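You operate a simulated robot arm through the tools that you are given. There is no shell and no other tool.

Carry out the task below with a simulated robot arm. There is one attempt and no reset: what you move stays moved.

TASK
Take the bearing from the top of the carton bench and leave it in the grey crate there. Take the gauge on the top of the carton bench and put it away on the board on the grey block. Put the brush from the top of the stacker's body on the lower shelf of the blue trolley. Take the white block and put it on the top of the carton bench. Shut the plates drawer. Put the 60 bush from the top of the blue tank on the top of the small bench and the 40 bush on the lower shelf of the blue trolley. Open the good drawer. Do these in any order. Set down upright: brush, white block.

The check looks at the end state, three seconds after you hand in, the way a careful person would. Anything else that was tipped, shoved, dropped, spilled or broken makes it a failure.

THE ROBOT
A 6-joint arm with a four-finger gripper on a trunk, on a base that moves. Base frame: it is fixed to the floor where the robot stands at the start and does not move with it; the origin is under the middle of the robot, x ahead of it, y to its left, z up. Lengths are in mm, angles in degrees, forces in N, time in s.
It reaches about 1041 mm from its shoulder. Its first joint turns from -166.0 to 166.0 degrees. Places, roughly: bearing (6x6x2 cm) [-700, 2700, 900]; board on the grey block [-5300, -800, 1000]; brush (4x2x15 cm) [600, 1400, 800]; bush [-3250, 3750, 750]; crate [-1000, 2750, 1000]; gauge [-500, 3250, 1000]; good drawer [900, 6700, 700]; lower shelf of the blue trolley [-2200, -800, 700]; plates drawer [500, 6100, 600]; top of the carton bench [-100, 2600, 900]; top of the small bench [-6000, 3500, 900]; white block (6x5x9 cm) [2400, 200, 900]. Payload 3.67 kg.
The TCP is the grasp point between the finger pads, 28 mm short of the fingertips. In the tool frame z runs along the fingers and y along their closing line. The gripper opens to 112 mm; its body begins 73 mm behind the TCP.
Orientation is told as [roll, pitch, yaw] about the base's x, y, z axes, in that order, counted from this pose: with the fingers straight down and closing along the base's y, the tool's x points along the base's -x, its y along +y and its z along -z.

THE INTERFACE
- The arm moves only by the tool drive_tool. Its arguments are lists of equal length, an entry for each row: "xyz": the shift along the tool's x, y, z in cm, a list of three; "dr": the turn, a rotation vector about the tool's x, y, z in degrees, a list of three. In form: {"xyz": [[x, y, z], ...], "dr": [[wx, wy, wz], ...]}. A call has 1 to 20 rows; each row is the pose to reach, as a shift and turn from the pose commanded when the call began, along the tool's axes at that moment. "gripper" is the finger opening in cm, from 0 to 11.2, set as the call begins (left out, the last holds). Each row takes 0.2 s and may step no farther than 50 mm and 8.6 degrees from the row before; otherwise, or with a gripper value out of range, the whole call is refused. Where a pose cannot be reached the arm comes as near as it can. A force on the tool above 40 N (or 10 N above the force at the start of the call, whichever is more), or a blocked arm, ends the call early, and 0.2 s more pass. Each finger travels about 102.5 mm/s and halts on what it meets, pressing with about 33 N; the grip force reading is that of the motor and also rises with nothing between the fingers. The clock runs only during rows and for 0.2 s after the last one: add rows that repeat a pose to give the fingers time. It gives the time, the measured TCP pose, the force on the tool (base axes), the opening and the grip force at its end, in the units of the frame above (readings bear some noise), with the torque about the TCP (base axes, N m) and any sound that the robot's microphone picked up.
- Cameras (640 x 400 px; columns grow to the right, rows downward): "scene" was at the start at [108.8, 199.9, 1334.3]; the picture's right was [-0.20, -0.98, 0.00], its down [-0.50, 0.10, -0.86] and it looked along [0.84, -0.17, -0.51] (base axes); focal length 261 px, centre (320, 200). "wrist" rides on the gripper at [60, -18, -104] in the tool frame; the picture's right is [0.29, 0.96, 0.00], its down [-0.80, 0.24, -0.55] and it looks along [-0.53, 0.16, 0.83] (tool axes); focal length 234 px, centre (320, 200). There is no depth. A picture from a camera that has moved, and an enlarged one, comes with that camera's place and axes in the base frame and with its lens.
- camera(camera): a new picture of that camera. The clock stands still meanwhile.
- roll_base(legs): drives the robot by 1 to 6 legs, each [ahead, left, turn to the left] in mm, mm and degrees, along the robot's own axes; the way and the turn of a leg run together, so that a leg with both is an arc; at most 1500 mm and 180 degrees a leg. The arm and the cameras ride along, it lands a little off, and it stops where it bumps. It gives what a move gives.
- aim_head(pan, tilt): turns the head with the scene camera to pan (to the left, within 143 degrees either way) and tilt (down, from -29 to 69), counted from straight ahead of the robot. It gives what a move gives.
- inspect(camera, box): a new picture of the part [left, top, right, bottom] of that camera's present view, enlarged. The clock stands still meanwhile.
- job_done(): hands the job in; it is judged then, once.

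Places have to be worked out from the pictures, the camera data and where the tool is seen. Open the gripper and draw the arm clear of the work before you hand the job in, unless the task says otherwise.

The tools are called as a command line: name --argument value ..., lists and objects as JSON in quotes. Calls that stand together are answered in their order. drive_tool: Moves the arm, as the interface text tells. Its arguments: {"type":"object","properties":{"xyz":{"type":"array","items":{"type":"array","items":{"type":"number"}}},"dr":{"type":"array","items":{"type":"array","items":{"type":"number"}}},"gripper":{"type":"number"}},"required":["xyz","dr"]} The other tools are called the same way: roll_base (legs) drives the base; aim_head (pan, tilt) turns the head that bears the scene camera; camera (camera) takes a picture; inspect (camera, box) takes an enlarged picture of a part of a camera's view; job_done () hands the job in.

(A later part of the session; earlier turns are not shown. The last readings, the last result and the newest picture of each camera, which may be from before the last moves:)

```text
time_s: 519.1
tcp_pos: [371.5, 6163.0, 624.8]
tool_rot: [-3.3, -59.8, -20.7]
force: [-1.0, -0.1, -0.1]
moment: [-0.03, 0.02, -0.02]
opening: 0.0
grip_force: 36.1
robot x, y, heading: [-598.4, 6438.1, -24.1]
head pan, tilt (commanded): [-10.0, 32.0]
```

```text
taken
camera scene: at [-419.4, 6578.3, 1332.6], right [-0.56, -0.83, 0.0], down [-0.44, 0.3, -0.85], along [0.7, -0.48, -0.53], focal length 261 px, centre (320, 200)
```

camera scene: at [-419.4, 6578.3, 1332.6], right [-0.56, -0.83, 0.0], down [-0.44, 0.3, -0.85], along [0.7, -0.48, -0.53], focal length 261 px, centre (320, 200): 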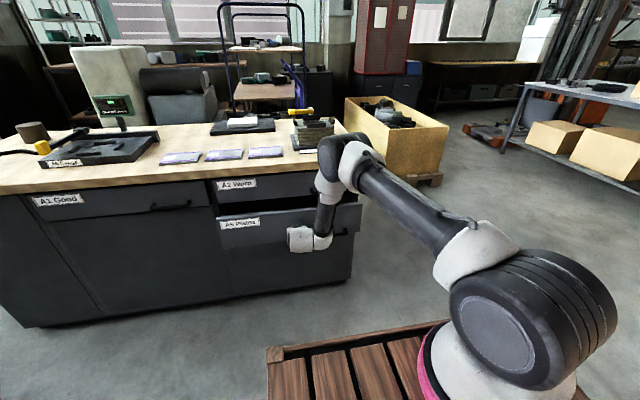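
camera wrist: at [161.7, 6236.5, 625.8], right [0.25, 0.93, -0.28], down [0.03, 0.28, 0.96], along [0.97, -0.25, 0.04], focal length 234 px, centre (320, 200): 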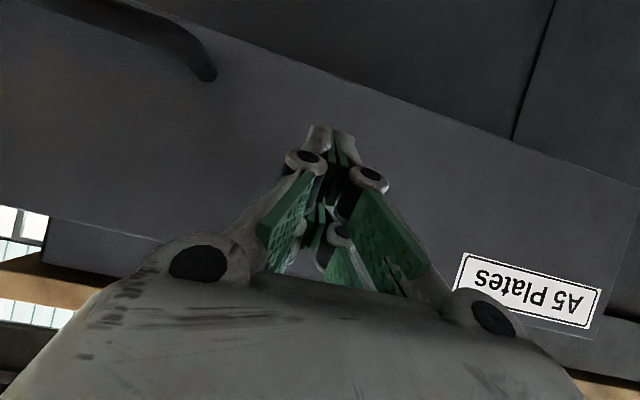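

Push the rest with the arm in 2 cm steps (the 40 N limit will stop it when the drawer seats).

drive_tool --xyz '[[-1, 0, 1.73], [-2, 0, 3.46], [-3, 0, 5.2], [-4, 0, 6.9], [-5, 0, 8.66]]' --dr '[[0, 0, 0], [0, 0, 0], [0, 0, 0], [0, 0, 0], [0, 0, 0]]'

inspect --camera "scene" --box '[190, 150, 390, 270]'

```text
time_s: 520.3
tcp_pos: [465.9, 6124.3, 625.3]
tool_rot: [-3.3, -59.8, -20.7]
force: [0.1, -0.4, 0.7]
moment: [-0.02, 0.02, 0.02]
opening: 0.0
grip_force: 35.4
robot x, y, heading: [-602.6, 6438.7, -24.4]
head pan, tilt (commanded): [-10.0, 32.0]
```

```text
3.20 times, centred on (290, 210) of scene
camera zoom: at [-419.5, 6578.4, 1332.6], right [-0.56, -0.83, 0.0], down [-0.44, 0.3, -0.85], along [0.7, -0.48, -0.53], focal length 836 px, centre (416, 168)
```

zoom: 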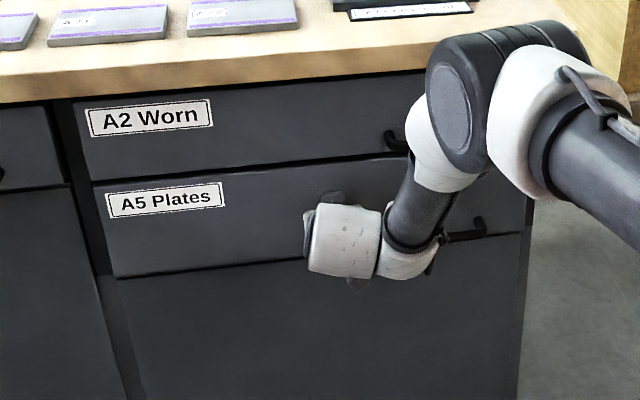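

The drawer looks nearly flush. Keep pushing gently until it stops.

drive_tool --xyz '[[-0.5, 0, 0.87], [-1, 0, 1.73], [-1.5, 0, 2.6], [-2, 0, 3.46], [-2.5, 0, 4.33], [-3.0, 0, 5.2]]' --dr '[[0, 0, 0], [0, 0, 0], [0, 0, 0], [0, 0, 0], [0, 0, 0], [0, 0, 0]]'

inspect --camera "scene" --box '[190, 150, 390, 270]'

```text
time_s: 520.9
tcp_pos: [475.6, 6120.9, 622.5]
tool_rot: [-3.4, -59.7, -20.5]
force: [-28.7, 8.1, 14.6]
moment: [-0.27, -0.74, -0.12]
opening: 6.1
grip_force: 35.6
robot x, y, heading: [-600.1, 6439.2, -24.1]
head pan, tilt (commanded): [-10.0, 32.0]
stopped in row 2: the force on the tool passed its limit at 73 N (the readings are from after the stop); the commanded pose is now the measured one
```

```text
3.20 times, centred on (290, 210) of scene
camera zoom: at [-421.5, 6578.9, 1332.8], right [-0.56, -0.83, 0.0], down [-0.44, 0.3, -0.85], along [0.7, -0.48, -0.53], focal length 836 px, centre (416, 168)
```

zoom: 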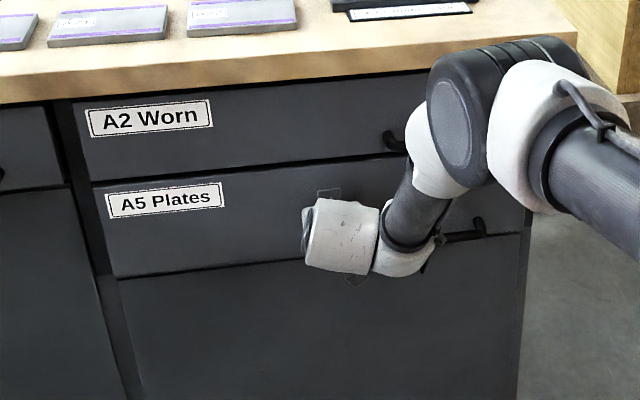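

The Plates drawer is fully shut. Retreat from it, raise to handle height, then turn the base slightly left for the Good drawer.

drive_tool --xyz '[[2.0, 0, -3.46], [4.0, 0, -6.9], [6.0, 0, -10.4], [4.0, 0, -13.3], [1.0, 0, -15.0], [-2.0, 0, -16.8], [-3.1, 0, -17.4], [-3.1, 0, -17.4]]' --dr '[[0, 0, 0], [0, 0, 0], [0, 0, 0], [0, 0, 0], [0, 0, 0], [0, 0, 0], [0, 0, 0], [0, 0, 0]]'

roll_base --legs '[[0, 0, 27.1]]'

camera --camera "scene"

```text
time_s: 522.7
tcp_pos: [356.7, 6178.1, 737.1]
tool_rot: [-3.4, -59.6, -20.7]
force: [-0.1, 0.1, 0.0]
moment: [0.01, 0.02, 0.0]
opening: 0.0
grip_force: 35.2
robot x, y, heading: [-604.4, 6438.0, -24.1]
head pan, tilt (commanded): [-10.0, 32.0]
```

```text
time_s: 524.4
tcp_pos: [370.4, 6634.6, 736.3]
tool_rot: [-3.3, -59.7, 6.0]
force: [0.5, 0.5, -0.8]
moment: [-0.02, -0.01, 0.03]
opening: 0.0
grip_force: 35.2
robot x, y, heading: [-596.6, 6438.4, 2.5]
head pan, tilt (commanded): [-10.0, 32.0]
```

```text
taken
camera scene: at [-500.5, 6644.7, 1332.6], right [-0.13, -0.99, 0.0], down [-0.53, 0.07, -0.85], along [0.84, -0.11, -0.53], focal length 261 px, centre (320, 200)
```

scene: 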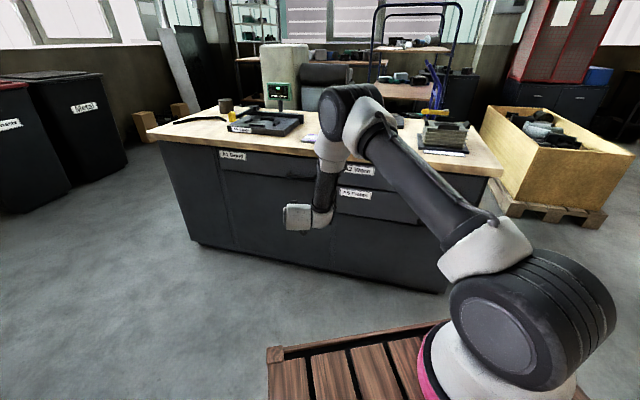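

Rotate the tool to point horizontally along the desk normal (−23.5°).

drive_tool --xyz '[[0.4, -0.8, -0.3], [0.8, -1.6, -0.6], [1.2, -2.4, -0.85], [1.6, -3.2, -1.1], [2.0, -4.05, -1.4], [2.0, -4.05, -1.4]]' --dr '[[5.12, -5.86, 1.73], [10.24, -11.72, 3.45], [15.35, -17.58, 5.18], [20.5, -23.4, 6.9], [25.59, -29.3, 8.63], [25.59, -29.3, 8.63]]' --gripper 5.0

camera --camera "scene"

camera --camera "wrist"

```text
time_s: 525.8
tcp_pos: [357.5, 6597.8, 729.2]
tool_rot: [-85.9, -89.5, 62.2]
force: [-0.5, 0.9, -0.4]
moment: [-0.01, -0.01, -0.03]
opening: 50.1
grip_force: 0.0
out of reach, approached as far as the arm can: row 5, 6
robot x, y, heading: [-599.4, 6435.4, 2.4]
head pan, tilt (commanded): [-10.0, 32.0]
```

```text
taken
camera scene: at [-500.5, 6644.7, 1332.6], right [-0.13, -0.99, 0.0], down [-0.53, 0.07, -0.85], along [0.84, -0.11, -0.53], focal length 261 px, centre (320, 200)
```

scene: 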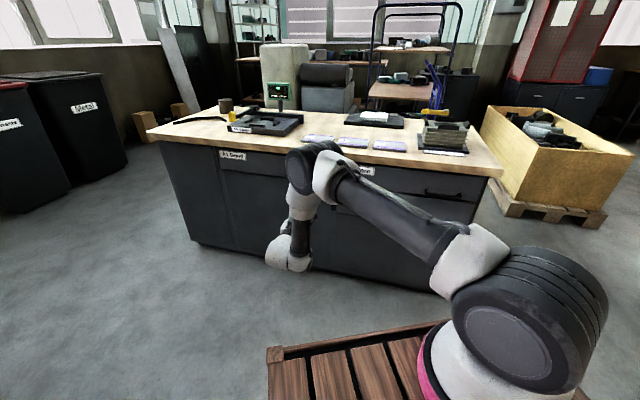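

```text
taken
camera wrist: at [254.3, 6623.0, 669.2], right [0.39, 0.87, -0.3], down [-0.41, 0.45, 0.8], along [0.83, -0.19, 0.53], focal length 234 px, centre (320, 200)
```

wrist: 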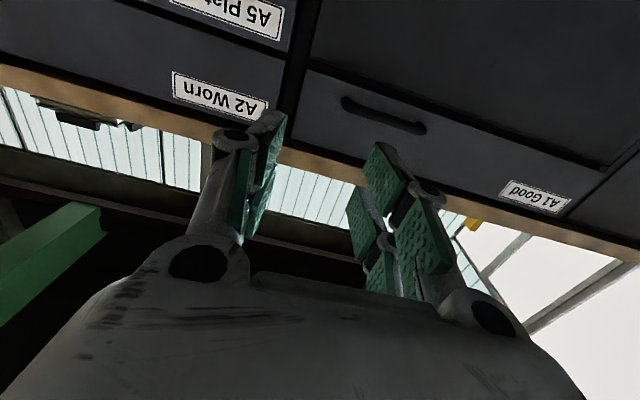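

The tool now points horizontally at the desk. Roll it 90° about its axis so the fingers close vertically on the handle bar.

drive_tool --xyz '[[0, 0, 0], [0, 0, 0], [0, 0, 0], [0, 0, 0], [0, 0, 0], [0, 0, 0], [0, 0, 0], [0, 0, 0], [0, 0, 0], [0, 0, 0], [0, 0, 0], [0, 0, 0]]' --dr '[[0, 0, 8.2], [0, 0, 16.4], [0, 0, 24.5], [0, 0, 32.7], [0, 0, 40.9], [0, 0, 49], [0, 0, 57.3], [0, 0, 65.4], [0, 0, 73.6], [0, 0, 81.8], [0, 0, 90], [0, 0, 90]]'

camera --camera "wrist"

camera --camera "scene"

```text
time_s: 528.4
tcp_pos: [465.8, 6688.3, 676.6]
tool_rot: [77.4, -36.1, -110.5]
force: [-0.2, 0.1, 0.4]
moment: [-0.03, 0.0, 0.0]
opening: 50.2
grip_force: 0.0
out of reach, approached as far as the arm can: row 1, 2, 3, 4, 5, 6, 7, 8, 9, 10, 11, 12
robot x, y, heading: [-601.9, 6439.2, 2.5]
head pan, tilt (commanded): [-10.0, 32.0]
```

```text
taken
camera wrist: at [383.7, 6774.6, 647.0], right [0.47, 0.66, 0.59], down [-0.61, -0.24, 0.76], along [0.64, -0.71, 0.29], focal length 234 px, centre (320, 200)
```

wrist: 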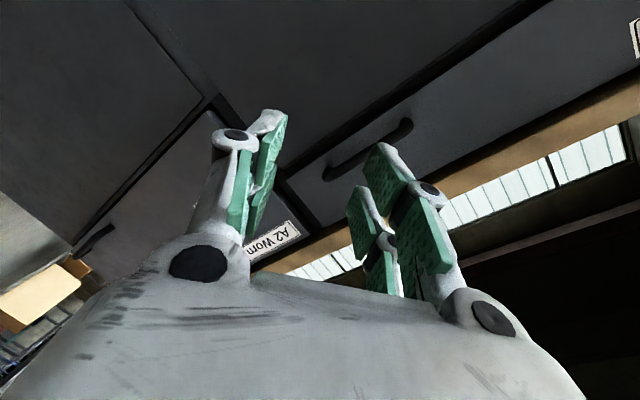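

```text
taken
camera scene: at [-500.5, 6644.7, 1332.6], right [-0.13, -0.99, 0.0], down [-0.53, 0.07, -0.85], along [0.84, -0.11, -0.53], focal length 261 px, centre (320, 200)
```

scene: 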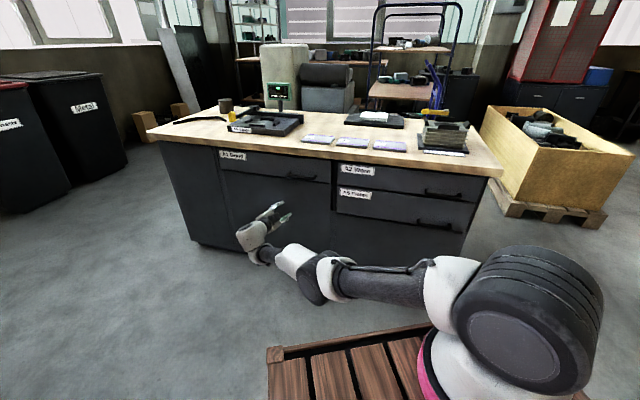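

The solver drifted outward with a partial roll (~55°). There's plenty of clearance (27 cm to the desk face), so I'll try completing the roll from this more extended position.

drive_tool --xyz '[[0, 0, 0], [0, 0, 0], [0, 0, 0], [0, 0, 0], [0, 0, 0], [0, 0, 0]]' --dr '[[-2.3, 0.2, 7.3], [-4.5, 0.4, 14.5], [-6.8, 0.6, 21.8], [-9.0, 0.8, 29], [-11.3, 0.96, 36.3], [-11.3, 0.96, 36.3]]'

camera --camera "wrist"

camera --camera "scene"

```text
time_s: 529.8
tcp_pos: [465.2, 6689.6, 677.7]
tool_rot: [77.6, -36.0, -110.6]
force: [0.3, -0.6, -0.9]
moment: [0.03, 0.01, 0.01]
opening: 49.9
grip_force: 0.1
out of reach, approached as far as the arm can: row 1, 2, 3, 4, 5, 6
robot x, y, heading: [-601.7, 6437.9, 2.3]
head pan, tilt (commanded): [-10.0, 32.0]
```

```text
taken
camera wrist: at [383.8, 6774.4, 647.1], right [0.47, 0.66, 0.59], down [-0.61, -0.24, 0.76], along [0.64, -0.71, 0.29], focal length 234 px, centre (320, 200)
```

wrist: 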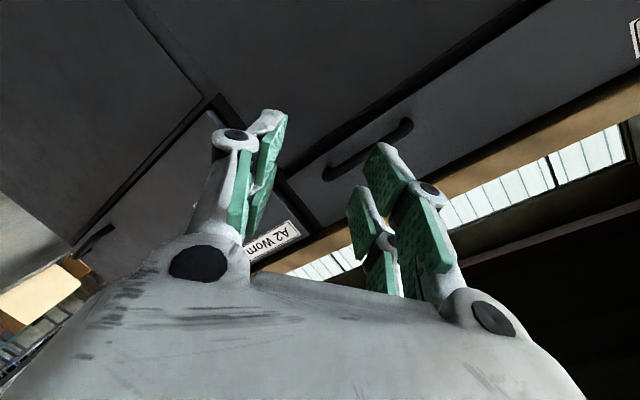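

```text
taken
camera scene: at [-500.5, 6644.7, 1332.6], right [-0.13, -0.99, 0.0], down [-0.53, 0.07, -0.85], along [0.84, -0.11, -0.53], focal length 261 px, centre (320, 200)
```

scene: 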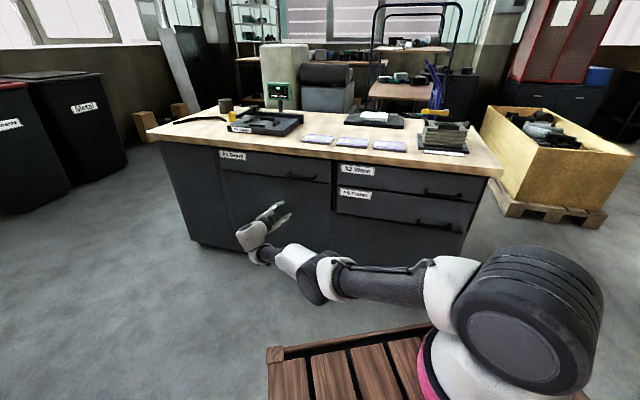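

The positive roll hits a joint limit. I'll rotate back to the horizontal-closing pose (further out) and then try the opposite roll.

drive_tool --xyz '[[-1.4, 0, 0.1], [-2.7, -0.1, 0.15], [-4.1, -0.2, 0.25], [-5.5, -0.2, 0.3], [-6.9, -0.3, 0.4], [-8.2, -0.35, 0.5], [-9.6, -0.4, 0.55], [-9.6, -0.4, 0.55]]' --dr '[[-1.25, -1.05, -7.7], [-2.5, -2.1, -15.4], [-3.76, -3.15, -23.1], [-5.0, -4.2, -30.8], [-6.27, -5.24, -38.4], [-7.5, -6.3, -46.1], [-8.78, -7.34, -53.8], [-8.78, -7.34, -53.8]]'

camera --camera "scene"

```text
time_s: 531.6
tcp_pos: [507.2, 6652.6, 716.1]
tool_rot: [-101.3, -89.7, 77.6]
force: [0.7, 0.0, -0.8]
moment: [-0.02, -0.04, 0.03]
opening: 50.2
grip_force: 0.0
out of reach, approached as far as the arm can: row 1, 2, 3, 4, 5, 6, 7, 8
robot x, y, heading: [-600.9, 6439.1, 2.7]
head pan, tilt (commanded): [-10.0, 32.0]
```

```text
taken
camera scene: at [-500.5, 6644.7, 1332.6], right [-0.13, -0.99, 0.0], down [-0.53, 0.07, -0.85], along [0.84, -0.11, -0.53], focal length 261 px, centre (320, 200)
```

scene: 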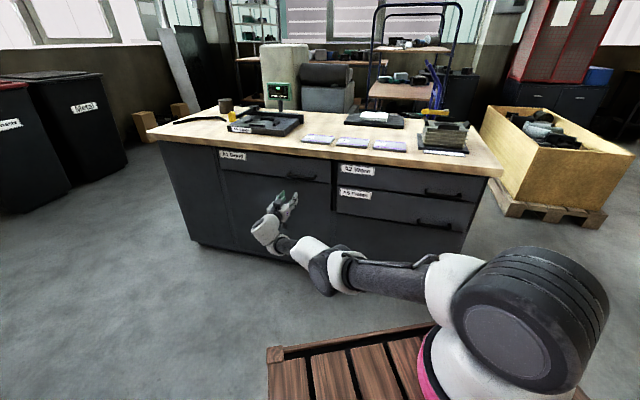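

I'll return to a clean vertical pose (raised and retracted) before trying the other roll direction.

drive_tool --xyz '[[-1.5, 0, -2.5], [-3.0, 0, -5.0], [-4.5, 0, -7.5], [-6.5, 0, -10], [-9, 0, -12.5], [-11.5, 0, -15], [-14, 0, -18], [-17, 0, -21], [-20, 0, -24], [-23, 0, -27], [-26, 0, -30], [-28, 0, -33], [-28, 0, -33]]' --dr '[[0, 0, 0], [0, 8, 0], [0, 16, 0], [0, 24, 0], [0, 32, 0], [0, 40, 0], [0, 48, 0], [0, 56, 0], [0, 64, 0], [0, 72, 0], [0, 80, 0], [0, 88, 0], [0, 90, 0]]'

camera --camera "scene"

```text
time_s: 534.6
tcp_pos: [151.0, 6744.1, 615.8]
tool_rot: [-25.4, 10.1, -25.8]
force: [0.3, -0.9, 1.4]
moment: [0.08, -0.05, -0.01]
opening: 49.7
grip_force: 0.1
out of reach, approached as far as the arm can: row 1, 2, 3, 4, 5, 6, 7, 8, 9, 10, 11, 12
robot x, y, heading: [-597.1, 6439.9, 2.7]
head pan, tilt (commanded): [-10.0, 32.0]
stopped in row 13: the arm was blocked; the commanded pose is now the measured one
```

```text
taken
camera scene: at [-500.7, 6644.6, 1332.7], right [-0.13, -0.99, 0.0], down [-0.53, 0.07, -0.85], along [0.84, -0.11, -0.53], focal length 261 px, centre (320, 200)
```

scene: 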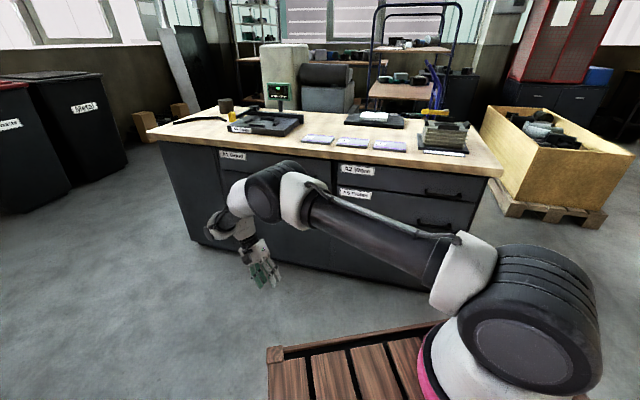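

The arm ended in an awkward low posture. Lift straight up in small steps to recover.

drive_tool --xyz '[[0.7, -1.7, -3.56], [1.4, -3.4, -7.1], [2.1, -5.1, -10.7], [2.8, -6.8, -14.2], [3.5, -8.4, -17.8], [3.5, -8.4, -17.8]]' --dr '[[0, 0, 0], [0, 0, 0], [0, 0, 0], [0, 0, 0], [0, 0, 0], [0, 0, 0]]'

camera --camera "scene"

```text
time_s: 536.0
tcp_pos: [152.9, 6744.2, 815.2]
tool_rot: [-25.3, 10.0, -25.7]
force: [0.7, 0.6, -0.5]
moment: [0.0, -0.02, -0.01]
opening: 50.0
grip_force: 0.0
robot x, y, heading: [-601.1, 6440.2, 2.9]
head pan, tilt (commanded): [-10.0, 32.0]
```

```text
taken
camera scene: at [-500.4, 6644.8, 1332.6], right [-0.13, -0.99, 0.0], down [-0.53, 0.07, -0.85], along [0.84, -0.11, -0.53], focal length 261 px, centre (320, 200)
```

scene: 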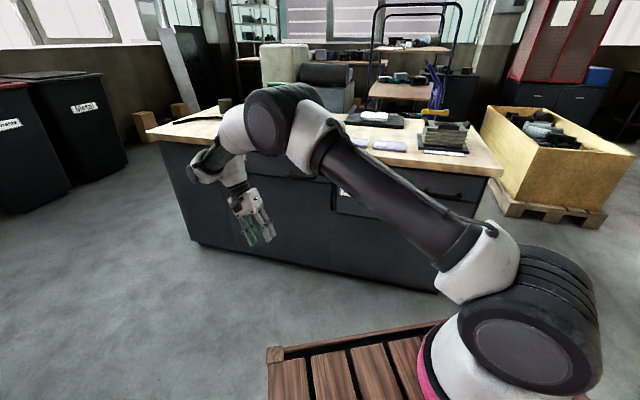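

Recovering. Now straighten the gripper to vertical while rising further.

drive_tool --xyz '[[0.65, -1.6, -3.3], [1.3, -3.2, -6.7], [1.95, -4.7, -10], [2.6, -6.3, -13.3], [2.6, -6.3, -13.3]]' --dr '[[-6.3, -2.5, 0.36], [-12.7, -5.05, 0.7], [-19, -7.6, 1.1], [-25.3, -10.1, 1.45], [-25.3, -10.1, 1.45]]'

camera --camera "scene"

```text
time_s: 537.2
tcp_pos: [152.9, 6745.0, 965.0]
tool_rot: [0.3, -0.1, -25.0]
force: [0.6, 0.1, -0.3]
moment: [0.01, 0.01, 0.02]
opening: 50.3
grip_force: 0.1
robot x, y, heading: [-601.4, 6441.4, 2.1]
head pan, tilt (commanded): [-10.0, 32.0]
```

```text
taken
camera scene: at [-500.3, 6644.8, 1332.6], right [-0.13, -0.99, 0.0], down [-0.53, 0.07, -0.85], along [0.84, -0.11, -0.53], focal length 261 px, centre (320, 200)
```

scene: 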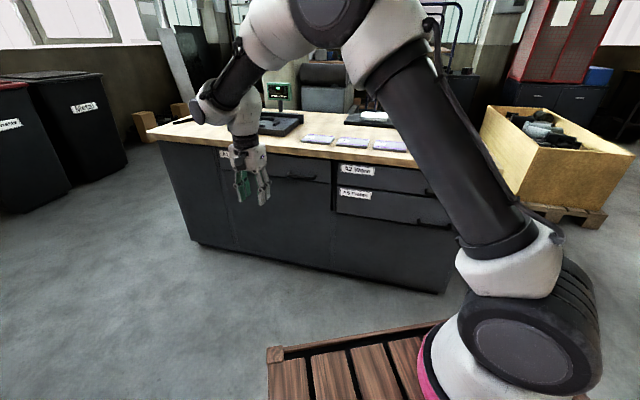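

Back in a clean vertical posture. Test the opposite wrist rotation here (yaw +90°).

drive_tool --xyz '[[0, 0, 0], [0, 0, 0], [0, 0, 0], [0, 0, 0], [0, 0, 0], [0, 0, 0], [0, 0, 0], [0, 0, 0], [0, 0, 0], [0, 0, 0], [0, 0, 0], [0, 0, 0]]' --dr '[[0, 0, -8.2], [0, 0, -16.4], [0, 0, -24.5], [0, 0, -32.7], [0, 0, -40.9], [0, 0, -49], [0, 0, -57.3], [0, 0, -65.4], [0, 0, -73.6], [0, 0, -81.8], [0, 0, -90], [0, 0, -90]]'

camera --camera "wrist"

```text
time_s: 539.8
tcp_pos: [152.1, 6744.5, 967.4]
tool_rot: [-0.2, -0.1, 65.1]
force: [0.0, 0.1, -0.4]
moment: [-0.04, -0.02, 0.02]
opening: 50.2
grip_force: 0.1
robot x, y, heading: [-600.6, 6436.8, 2.6]
head pan, tilt (commanded): [-10.0, 32.0]
```

```text
taken
camera wrist: at [141.8, 6683.6, 1071.2], right [-0.99, 0.14, 0.0], down [0.12, 0.82, 0.56], along [0.08, 0.55, -0.83], focal length 234 px, centre (320, 200)
```

wrist: 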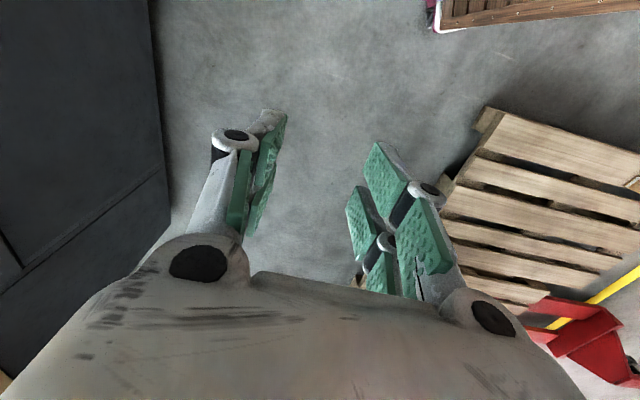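

Wrist rotation in this direction is free. Now tip the tool up to horizontal (fingers toward the desk, closing vertically) while extending forward.

drive_tool --xyz '[[-0.8, -1.5, 0.8], [-1.5, -3.0, 1.5], [-2.3, -4.4, 2.5], [-3.1, -5.9, 3.5], [-3.8, -7.4, 4.5], [-4.6, -8.9, 5.5], [-5.4, -10.3, 6.5], [-6.1, -11.8, 7.6], [-6.9, -13.3, 8.7], [-7.7, -14.8, 9.8], [-8.4, -16.2, 10.9], [-9.2, -17.7, 12], [-9.2, -17.7, 12]]' --dr '[[7.5, 0, 0], [15, 0, 0], [22.5, 0, 0], [30, 0, 0], [37.5, 0, 0], [45, 0, 0], [52.5, 0, 0], [60, 0, 0], [67.5, 0, 0], [75, 0, 0], [82.5, 0, 0], [90, 0, 0], [90, 0, 0]]'

camera --camera "scene"

camera --camera "wrist"

```text
time_s: 542.6
tcp_pos: [348.7, 6755.8, 847.0]
tool_rot: [-90.1, -0.2, 65.0]
force: [0.1, 0.4, 0.0]
moment: [-0.02, 0.02, 0.04]
opening: 49.8
grip_force: 0.0
robot x, y, heading: [-598.3, 6438.0, 2.5]
head pan, tilt (commanded): [-10.0, 32.0]
```

```text
taken
camera scene: at [-500.4, 6644.8, 1332.6], right [-0.13, -0.99, 0.0], down [-0.53, 0.07, -0.85], along [0.84, -0.11, -0.53], focal length 261 px, centre (320, 200)
```

scene: 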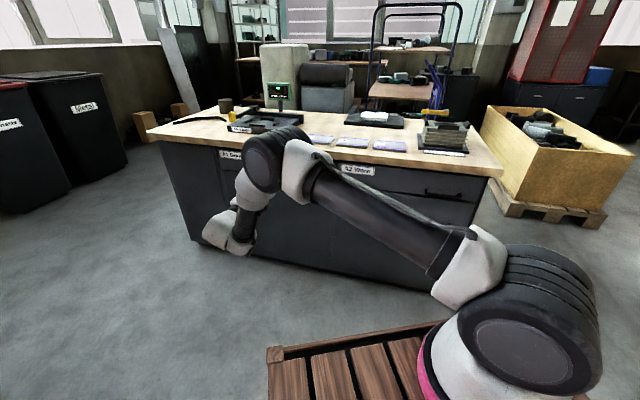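

```text
taken
camera wrist: at [229.1, 6745.5, 865.9], right [-0.12, -0.26, -0.96], down [-0.16, 0.96, -0.24], along [0.98, 0.13, -0.16], focal length 234 px, centre (320, 200)
```

wrist: 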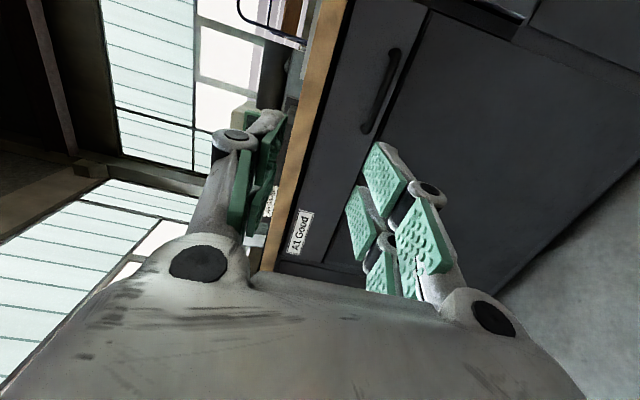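

That orientation is fully reachable. Lower to handle height (z≈730), align the heading, then bring the base closer along the desk normal.

drive_tool --xyz '[[0, 4, 0], [0, 8, 0], [0, 11.7, 0], [0, 11.7, 0]]' --dr '[[0, -0.5, 0], [0, -1.0, 0], [0, -1.5, 0], [0, -1.5, 0]]'

roll_base --legs '[[225, -110, 0]]'

camera --camera "wrist"

camera --camera "scene"

```text
time_s: 543.6
tcp_pos: [352.9, 6754.8, 730.6]
tool_rot: [-90.1, -0.3, 66.5]
force: [0.9, 0.2, 0.1]
moment: [-0.03, -0.01, 0.01]
opening: 50.0
grip_force: 0.1
robot x, y, heading: [-601.8, 6439.1, 2.8]
head pan, tilt (commanded): [-10.0, 32.0]
```

```text
time_s: 545.5
tcp_pos: [591.0, 6652.8, 730.0]
tool_rot: [-90.1, -0.1, 66.1]
force: [-0.3, 0.8, 0.2]
moment: [0.01, -0.02, -0.01]
opening: 49.8
grip_force: 0.2
robot x, y, heading: [-363.2, 6345.7, 1.8]
head pan, tilt (commanded): [-10.0, 32.0]
```

```text
taken
camera wrist: at [470.6, 6640.2, 748.9], right [-0.12, -0.26, -0.96], down [-0.18, 0.95, -0.24], along [0.98, 0.15, -0.16], focal length 234 px, centre (320, 200)
```

wrist: 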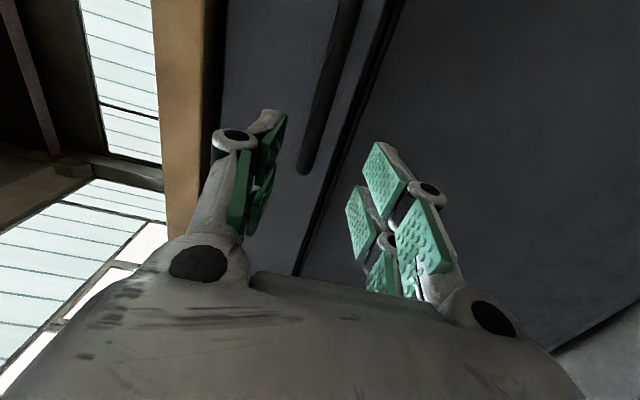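

```text
taken
camera scene: at [-263.4, 6548.7, 1332.6], right [-0.14, -0.99, 0.0], down [-0.53, 0.07, -0.85], along [0.84, -0.12, -0.53], focal length 261 px, centre (320, 200)
```

scene: 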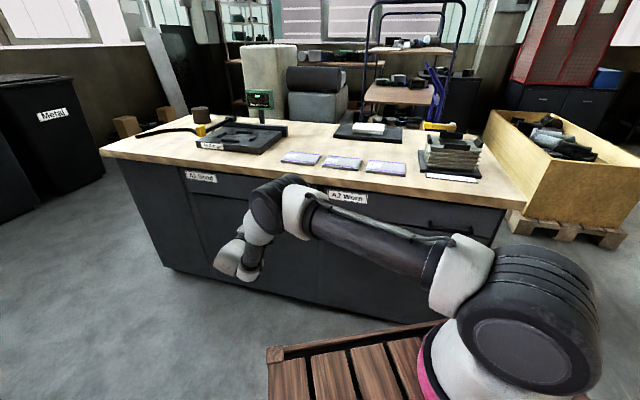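

The handle bar lies between the open fingers (bar z≈733). Advance 9 cm toward it.

drive_tool --xyz '[[0.5, -0.1, 3], [1.0, -0.2, 6], [1.2, -0.25, 9], [1.2, -0.25, 9]]' --dr '[[0, 0, 0], [0, 0, 0], [0, 0, 0], [0, 0, 0]]'

camera --camera "wrist"

inspect --camera "scene" --box '[190, 160, 330, 280]'

```text
time_s: 546.5
tcp_pos: [667.5, 6604.2, 731.2]
tool_rot: [-90.1, -0.1, 66.1]
force: [0.4, -0.5, 0.2]
moment: [0.0, 0.01, 0.01]
opening: 49.9
grip_force: 0.0
robot x, y, heading: [-363.9, 6342.5, 1.8]
head pan, tilt (commanded): [-10.0, 32.0]
```

```text
taken
camera wrist: at [546.4, 6591.7, 749.5], right [-0.12, -0.26, -0.96], down [-0.18, 0.95, -0.24], along [0.98, 0.15, -0.16], focal length 234 px, centre (320, 200)
```

wrist: 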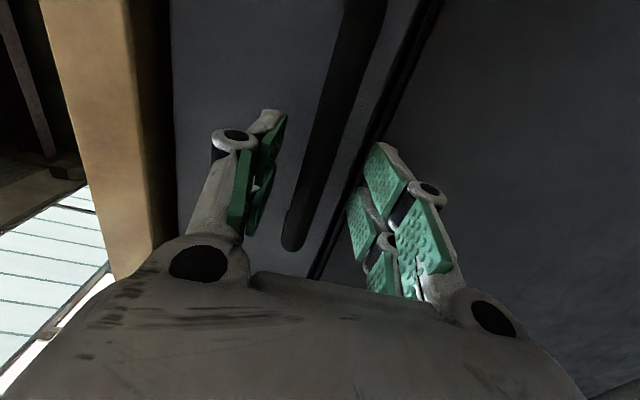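

```text
3.33 times, centred on (260, 220) of scene
camera zoom: at [-263.4, 6548.7, 1332.6], right [-0.14, -0.99, 0.0], down [-0.53, 0.07, -0.85], along [0.84, -0.12, -0.53], focal length 871 px, centre (520, 133)
```

zoom: 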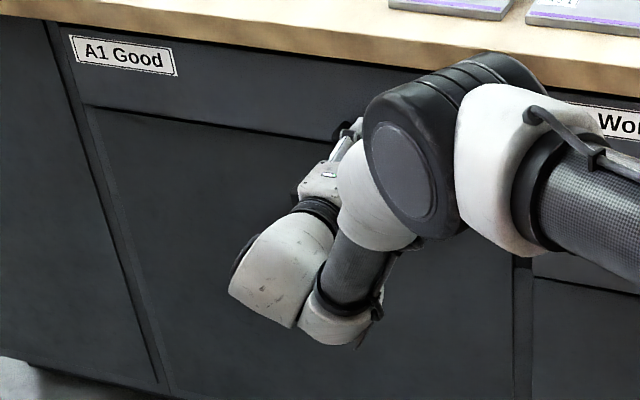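

The bar is ~20 mm beyond the TCP and 3 mm higher. Advance 12 mm, raise 3 mm, then close on it.

drive_tool --xyz '[[0, -0.2, 0.6], [0, -0.3, 1.2], [0, -0.3, 1.2]]' --dr '[[0, 0, 0], [0, 0, 0], [0, 0, 0]]'

drive_tool --xyz '[[0, 0, 0], [0, 0, 0], [0, 0, 0], [0, 0, 0], [0, 0, 0]]' --dr '[[0, 0, 0], [0, 0, 0], [0, 0, 0], [0, 0, 0], [0, 0, 0]]' --gripper 0.3

camera --camera "wrist"

```text
time_s: 547.2
tcp_pos: [679.5, 6599.8, 735.1]
tool_rot: [-90.2, -0.1, 66.0]
force: [-0.1, 0.3, -0.1]
moment: [0.01, -0.03, -0.02]
opening: 49.6
grip_force: 0.0
robot x, y, heading: [-359.4, 6340.0, 2.1]
head pan, tilt (commanded): [-10.0, 32.0]
```

```text
time_s: 548.5
tcp_pos: [678.8, 6600.0, 735.1]
tool_rot: [-90.1, -0.1, 66.2]
force: [-0.1, 0.5, 0.4]
moment: [-0.45, 0.19, 0.14]
opening: 14.6
grip_force: 44.6
robot x, y, heading: [-365.1, 6343.2, 2.1]
head pan, tilt (commanded): [-10.0, 32.0]
```

```text
taken
camera wrist: at [558.7, 6587.3, 753.4], right [-0.12, -0.26, -0.96], down [-0.18, 0.95, -0.24], along [0.98, 0.15, -0.16], focal length 234 px, centre (320, 200)
```

wrist: 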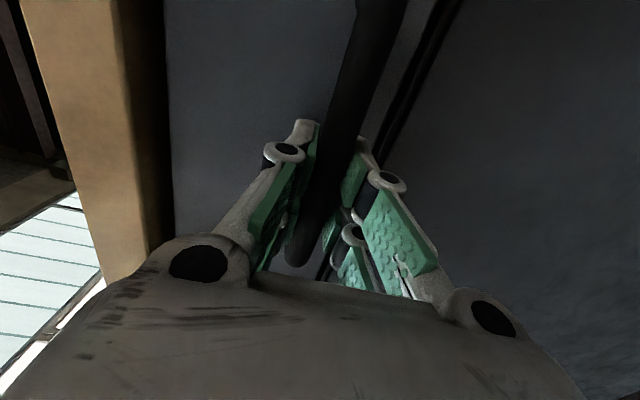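

Handle gripped (14.6 mm bar). Pull back gently with the arm first to test.

drive_tool --xyz '[[0, 0, -1], [0, 0, -2], [0, 0, -3.5], [0, 0, -5], [0, 0, -6.5], [0, 0, -8]]' --dr '[[0, 0, 0], [0, 0, 0], [0, 0, 0], [0, 0, 0], [0, 0, 0], [0, 0, 0]]'

camera --camera "scene"

camera --camera "wrist"

```text
time_s: 549.9
tcp_pos: [606.5, 6630.9, 735.5]
tool_rot: [-90.1, -0.2, 65.9]
force: [-8.0, -21.9, 9.8]
moment: [-0.77, 0.18, -0.72]
opening: 14.5
grip_force: 45.9
robot x, y, heading: [-365.0, 6341.6, 2.1]
head pan, tilt (commanded): [-10.0, 32.0]
```

```text
taken
camera scene: at [-264.0, 6547.8, 1332.8], right [-0.14, -0.99, 0.0], down [-0.52, 0.07, -0.85], along [0.84, -0.12, -0.53], focal length 261 px, centre (320, 200)
```

scene: 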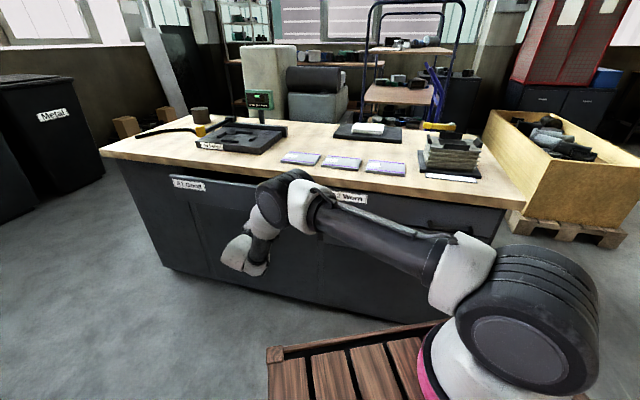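

```text
taken
camera wrist: at [485.8, 6618.8, 753.2], right [-0.11, -0.26, -0.96], down [-0.18, 0.95, -0.24], along [0.98, 0.14, -0.16], focal length 234 px, centre (320, 200)
```

wrist: 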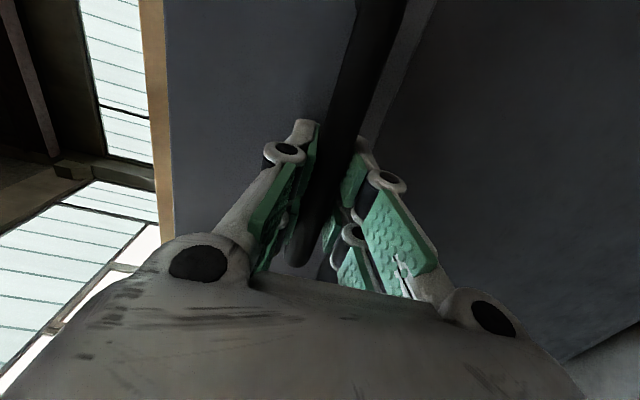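

The drawer is moving (~8 cm so far). Continue pulling by backing the base along the desk normal.

roll_base --legs '[[-83, 35, 0]]'

camera --camera "wrist"

camera --camera "scene"

```text
time_s: 551.0
tcp_pos: [522.8, 6667.2, 734.5]
tool_rot: [-90.1, -0.2, 66.3]
force: [11.8, 27.7, 3.7]
moment: [-0.6, 0.36, 1.19]
opening: 14.6
grip_force: 45.0
robot x, y, heading: [-447.2, 6374.2, 2.3]
head pan, tilt (commanded): [-10.0, 32.0]
```

```text
taken
camera wrist: at [401.4, 6654.2, 753.2], right [-0.11, -0.26, -0.96], down [-0.19, 0.95, -0.24], along [0.98, 0.15, -0.16], focal length 234 px, centre (320, 200)
```

wrist: 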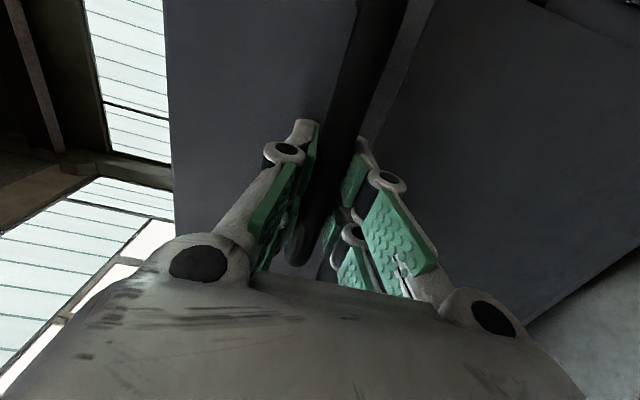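

```text
taken
camera scene: at [-348.2, 6581.6, 1332.5], right [-0.14, -0.99, 0.0], down [-0.53, 0.07, -0.85], along [0.84, -0.12, -0.53], focal length 261 px, centre (320, 200)
```

scene: 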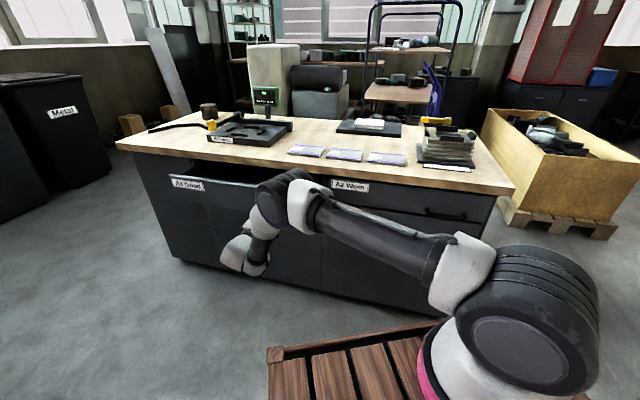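

About 17 cm open. Pull another ~12 cm.

roll_base --legs '[[-106, 56, 0]]'

camera --camera "scene"

```text
time_s: 552.3
tcp_pos: [416.8, 6711.9, 735.8]
tool_rot: [-90.3, -0.1, 65.8]
force: [-1.5, -4.2, 4.0]
moment: [-0.48, 0.12, 0.4]
opening: 14.5
grip_force: 45.4
robot x, y, heading: [-556.1, 6423.3, 2.1]
head pan, tilt (commanded): [-10.0, 32.0]
stopped in leg 1: the force on the tool passed its limit at 42 N (the readings are from after the stop); the commanded pose is now the measured one
```

```text
taken
camera scene: at [-453.9, 6630.7, 1332.6], right [-0.14, -0.99, 0.0], down [-0.52, 0.07, -0.85], along [0.84, -0.12, -0.53], focal length 261 px, centre (320, 200)
```

scene: 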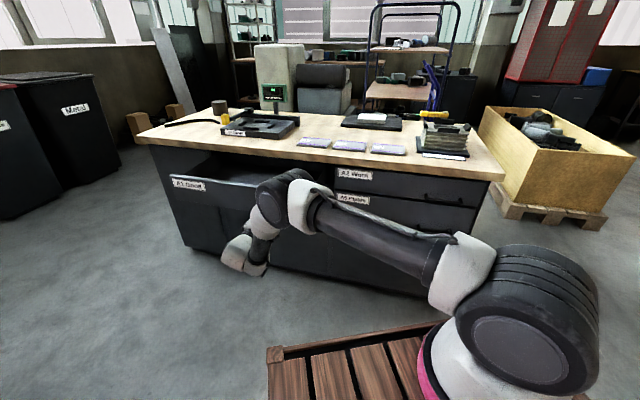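

~28.5 cm open now. Try a little further to see whether it has reached its stop.

roll_base --legs '[[-55, 26, 0]]'

```text
time_s: 553.2
tcp_pos: [360.6, 6732.5, 735.3]
tool_rot: [-90.2, -0.2, 65.6]
force: [-4.0, -14.5, 8.5]
moment: [-0.54, -0.02, -0.69]
opening: 15.4
grip_force: 45.6
robot x, y, heading: [-606.1, 6448.0, 2.0]
head pan, tilt (commanded): [-10.0, 32.0]
```

camera --camera "wrist"

camera --camera "scene"

```text
taken
camera wrist: at [240.7, 6722.2, 753.1], right [-0.12, -0.26, -0.96], down [-0.17, 0.95, -0.24], along [0.98, 0.14, -0.16], focal length 234 px, centre (320, 200)
```

wrist: 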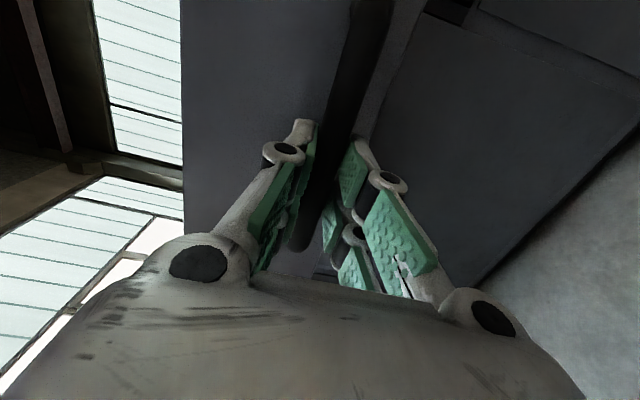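

```text
taken
camera scene: at [-509.3, 6653.9, 1332.7], right [-0.14, -0.99, 0.0], down [-0.52, 0.07, -0.85], along [0.84, -0.12, -0.53], focal length 261 px, centre (320, 200)
```

scene: 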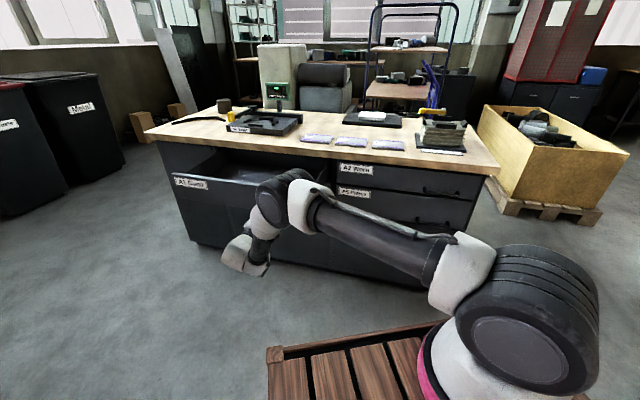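

The drawer is wide open (~33 cm). Release the handle and back the hand away along its axis.

drive_tool --xyz '[[0, 0, 0], [0, 0, 0], [0, 0, 0]]' --dr '[[0, 0, 0], [0, 0, 0], [0, 0, 0]]' --gripper 5.0

roll_base --legs '[[-135, 65, 0]]'

camera --camera "scene"

camera --camera "wrist"

```text
time_s: 554.0
tcp_pos: [360.6, 6733.8, 734.3]
tool_rot: [-90.2, -0.1, 65.5]
force: [0.6, -0.1, -0.8]
moment: [-0.04, 0.0, 0.01]
opening: 50.0
grip_force: 0.0
robot x, y, heading: [-608.8, 6448.8, 2.2]
head pan, tilt (commanded): [-10.0, 32.0]
```

```text
time_s: 555.4
tcp_pos: [224.6, 6795.6, 733.6]
tool_rot: [-90.2, -0.1, 65.7]
force: [0.5, -0.1, 0.1]
moment: [0.03, -0.01, 0.01]
opening: 49.8
grip_force: 0.1
robot x, y, heading: [-743.2, 6506.6, 1.7]
head pan, tilt (commanded): [-10.0, 32.0]
```

```text
taken
camera scene: at [-645.1, 6716.1, 1332.6], right [-0.14, -0.99, 0.0], down [-0.52, 0.07, -0.85], along [0.84, -0.12, -0.53], focal length 261 px, centre (320, 200)
```

scene: 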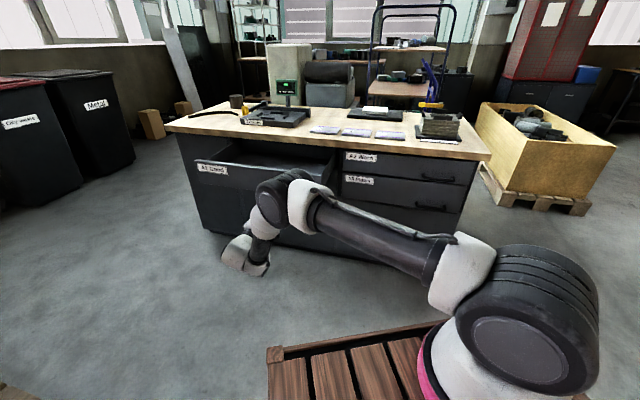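

```text
taken
camera wrist: at [104.7, 6784.6, 752.7], right [-0.12, -0.26, -0.96], down [-0.18, 0.95, -0.24], along [0.98, 0.14, -0.16], focal length 234 px, centre (320, 200)
```

wrist: 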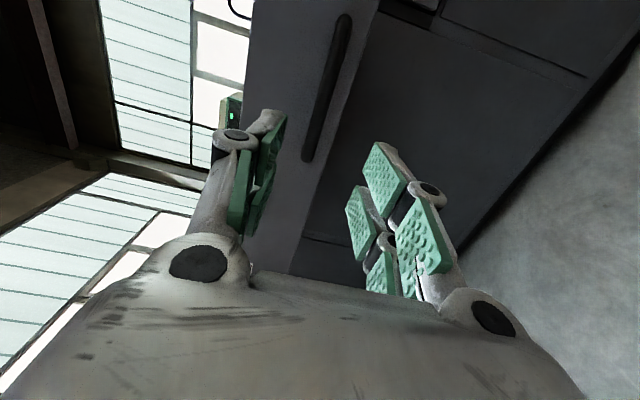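

Good drawer open, Plates shut. Now return the gripper to the vertical travel pose.

drive_tool --xyz '[[0, -1.9, -1.7], [0, -3.8, -3.3], [0, -5.8, -5], [0, -7.7, -6.7], [0, -9.6, -8.3], [0, -11.5, -10], [0, -13.4, -11.7], [0, -15.3, -13.3], [0, -17.3, -15], [0, -19.2, -16.7], [0, -21.1, -18.3], [0, -23, -20], [0, -23, -20]]' --dr '[[-7.5, 0, 0], [-15, 0, 0], [-22.5, 0, 0], [-30, 0, 0], [-37.5, 0, 0], [-45, 0, 0], [-52.5, 0, 0], [-60, 0, 0], [-67.5, 0, 0], [-75, 0, 0], [-82.5, 0, 0], [-90, 0, 0], [-90, 0, 0]]'

drive_tool --xyz '[[0, 0, -1], [0, 0, -2], [0, 0, -3], [0, 0, -4], [0, 0, -5], [0, 0, -6], [0, 0, -7], [0, 0, -8], [0, 0, -8]]' --dr '[[0, 0, 8], [0, 0, 16], [0, 0, 24], [0, 0, 32], [0, 0, 40], [0, 0, 48], [0, 0, 56], [0, 0, 64], [0, 0, 64]]' --gripper 11.0

camera --camera "scene"

```text
time_s: 558.2
tcp_pos: [39.8, 6881.2, 963.2]
tool_rot: [-0.1, -0.1, 65.7]
force: [0.1, -0.8, -0.2]
moment: [-0.03, 0.01, 0.0]
opening: 49.8
grip_force: 0.1
robot x, y, heading: [-746.3, 6511.4, 2.0]
head pan, tilt (commanded): [-10.0, 32.0]
```

```text
time_s: 560.2
tcp_pos: [43.8, 6877.2, 1044.6]
tool_rot: [0.0, -0.2, 1.6]
force: [-0.3, 0.6, -0.1]
moment: [0.01, 0.0, -0.04]
opening: 109.9
grip_force: 0.0
robot x, y, heading: [-747.5, 6510.4, 1.9]
head pan, tilt (commanded): [-10.0, 32.0]
```

```text
taken
camera scene: at [-645.1, 6716.1, 1332.6], right [-0.14, -0.99, 0.0], down [-0.52, 0.07, -0.85], along [0.84, -0.12, -0.53], focal length 261 px, centre (320, 200)
```

scene: 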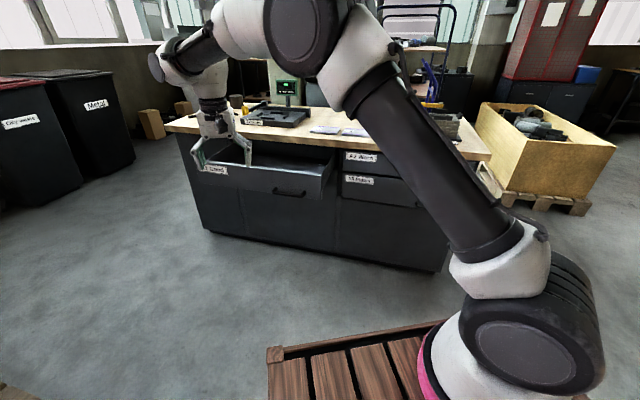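

Next the gauge: retract the arm, turn to face the carton bench from behind and drive there (passing east of the carton pallet).

drive_tool --xyz '[[3.5, -2.4, -1], [7, -4.8, -2], [10.5, -7.1, -3], [14, -9.5, -4], [17.5, -11.9, -5], [21, -14.3, -6], [24.5, -16.6, -7], [28, -19, -8], [28, -19, -8]]' --dr '[[0, 0, 0], [0, 0, 0], [0, 0, 0], [0, 0, 0], [0, 0, 0], [0, 0, 0], [0, 0, 0], [0, 0, 0], [0, 0, 0]]'

roll_base --legs '[[0, 0, -114.5], [761, 801, 0]]'

aim_head --pan 0 --tilt 20

camera --camera "scene"

```text
time_s: 562.2
tcp_pos: [-235.7, 6676.8, 1122.3]
tool_rot: [0.0, -0.3, 1.6]
force: [0.0, -0.1, 0.7]
moment: [-0.04, -0.01, -0.03]
opening: 109.8
grip_force: 0.2
robot x, y, heading: [-745.8, 6511.1, 1.9]
head pan, tilt (commanded): [-10.0, 32.0]
```

```text
time_s: 572.6
tcp_pos: [-389.6, 4980.6, 1121.9]
tool_rot: [0.0, -0.2, -114.5]
force: [0.4, 0.3, 0.2]
moment: [0.01, 0.0, -0.04]
opening: 109.8
grip_force: 0.0
robot x, y, heading: [-311.1, 5514.0, -114.6]
head pan, tilt (commanded): [-10.0, 32.0]
```

```text
time_s: 573.4
tcp_pos: [-390.4, 4980.6, 1123.0]
tool_rot: [0.0, -0.2, -114.5]
force: [-0.5, -0.3, 0.0]
moment: [-0.01, -0.06, 0.01]
opening: 110.3
grip_force: 0.1
robot x, y, heading: [-311.5, 5512.8, -114.4]
head pan, tilt (commanded): [0.0, 20.0]
```

```text
taken
camera scene: at [-163.7, 5323.3, 1351.7], right [-0.91, 0.41, 0.0], down [0.14, 0.31, -0.94], along [-0.39, -0.86, -0.34], focal length 261 px, centre (320, 200)
```

scene: 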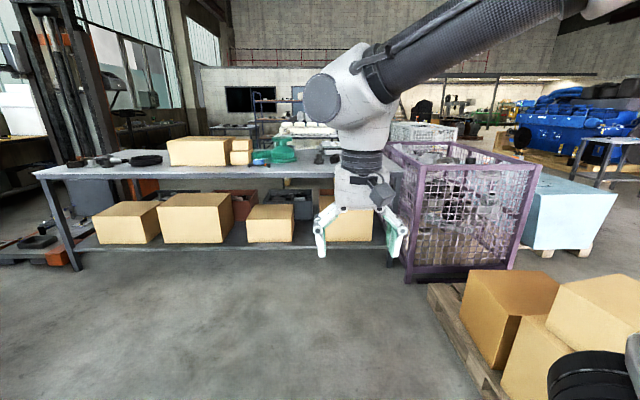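

inspect --camera "scene" --box '[160, 120, 320, 200]'

```text
4.00 times, centred on (240, 160) of scene
camera zoom: at [-163.7, 5323.3, 1351.7], right [-0.91, 0.41, 0.0], down [0.14, 0.31, -0.94], along [-0.39, -0.86, -0.34], focal length 1045 px, centre (640, 360)
```

zoom: 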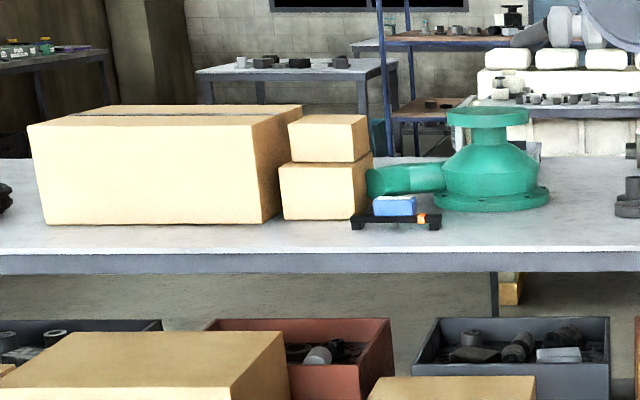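

The gauge is a black footed bar with a blue block and orange part, near the bench's back edge. Drive closer.

roll_base --legs '[[1300, 605, 1.8]]'

aim_head --pan 5 --tilt 30

camera --camera "scene"

```text
time_s: 580.4
tcp_pos: [-294.3, 3577.3, 1123.1]
tool_rot: [-0.1, -0.2, -111.9]
force: [1.1, 0.2, -0.7]
moment: [-0.02, 0.02, 0.01]
opening: 110.1
grip_force: 0.1
robot x, y, heading: [-243.9, 4110.2, -111.4]
head pan, tilt (commanded): [0.0, 20.0]
```

```text
time_s: 581.1
tcp_pos: [-293.5, 3577.4, 1122.0]
tool_rot: [-0.1, -0.2, -111.9]
force: [-0.2, 0.1, -0.7]
moment: [-0.01, 0.0, -0.02]
opening: 110.2
grip_force: 0.0
robot x, y, heading: [-243.3, 4111.0, -111.7]
head pan, tilt (commanded): [5.0, 30.0]
```

```text
taken
camera scene: at [-75.5, 3930.4, 1335.8], right [-0.96, 0.29, 0.0], down [0.14, 0.48, -0.87], along [-0.25, -0.83, -0.5], focal length 261 px, centre (320, 200)
```

scene: 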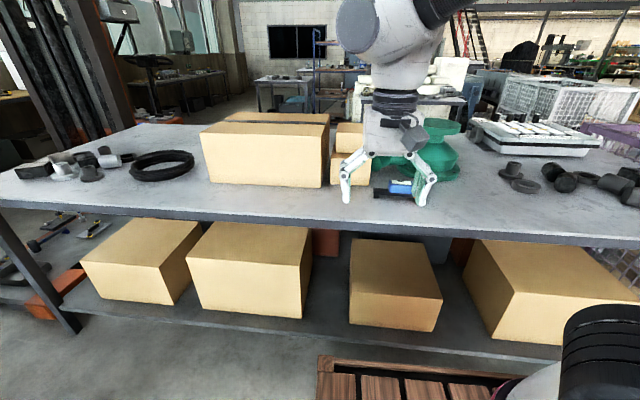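

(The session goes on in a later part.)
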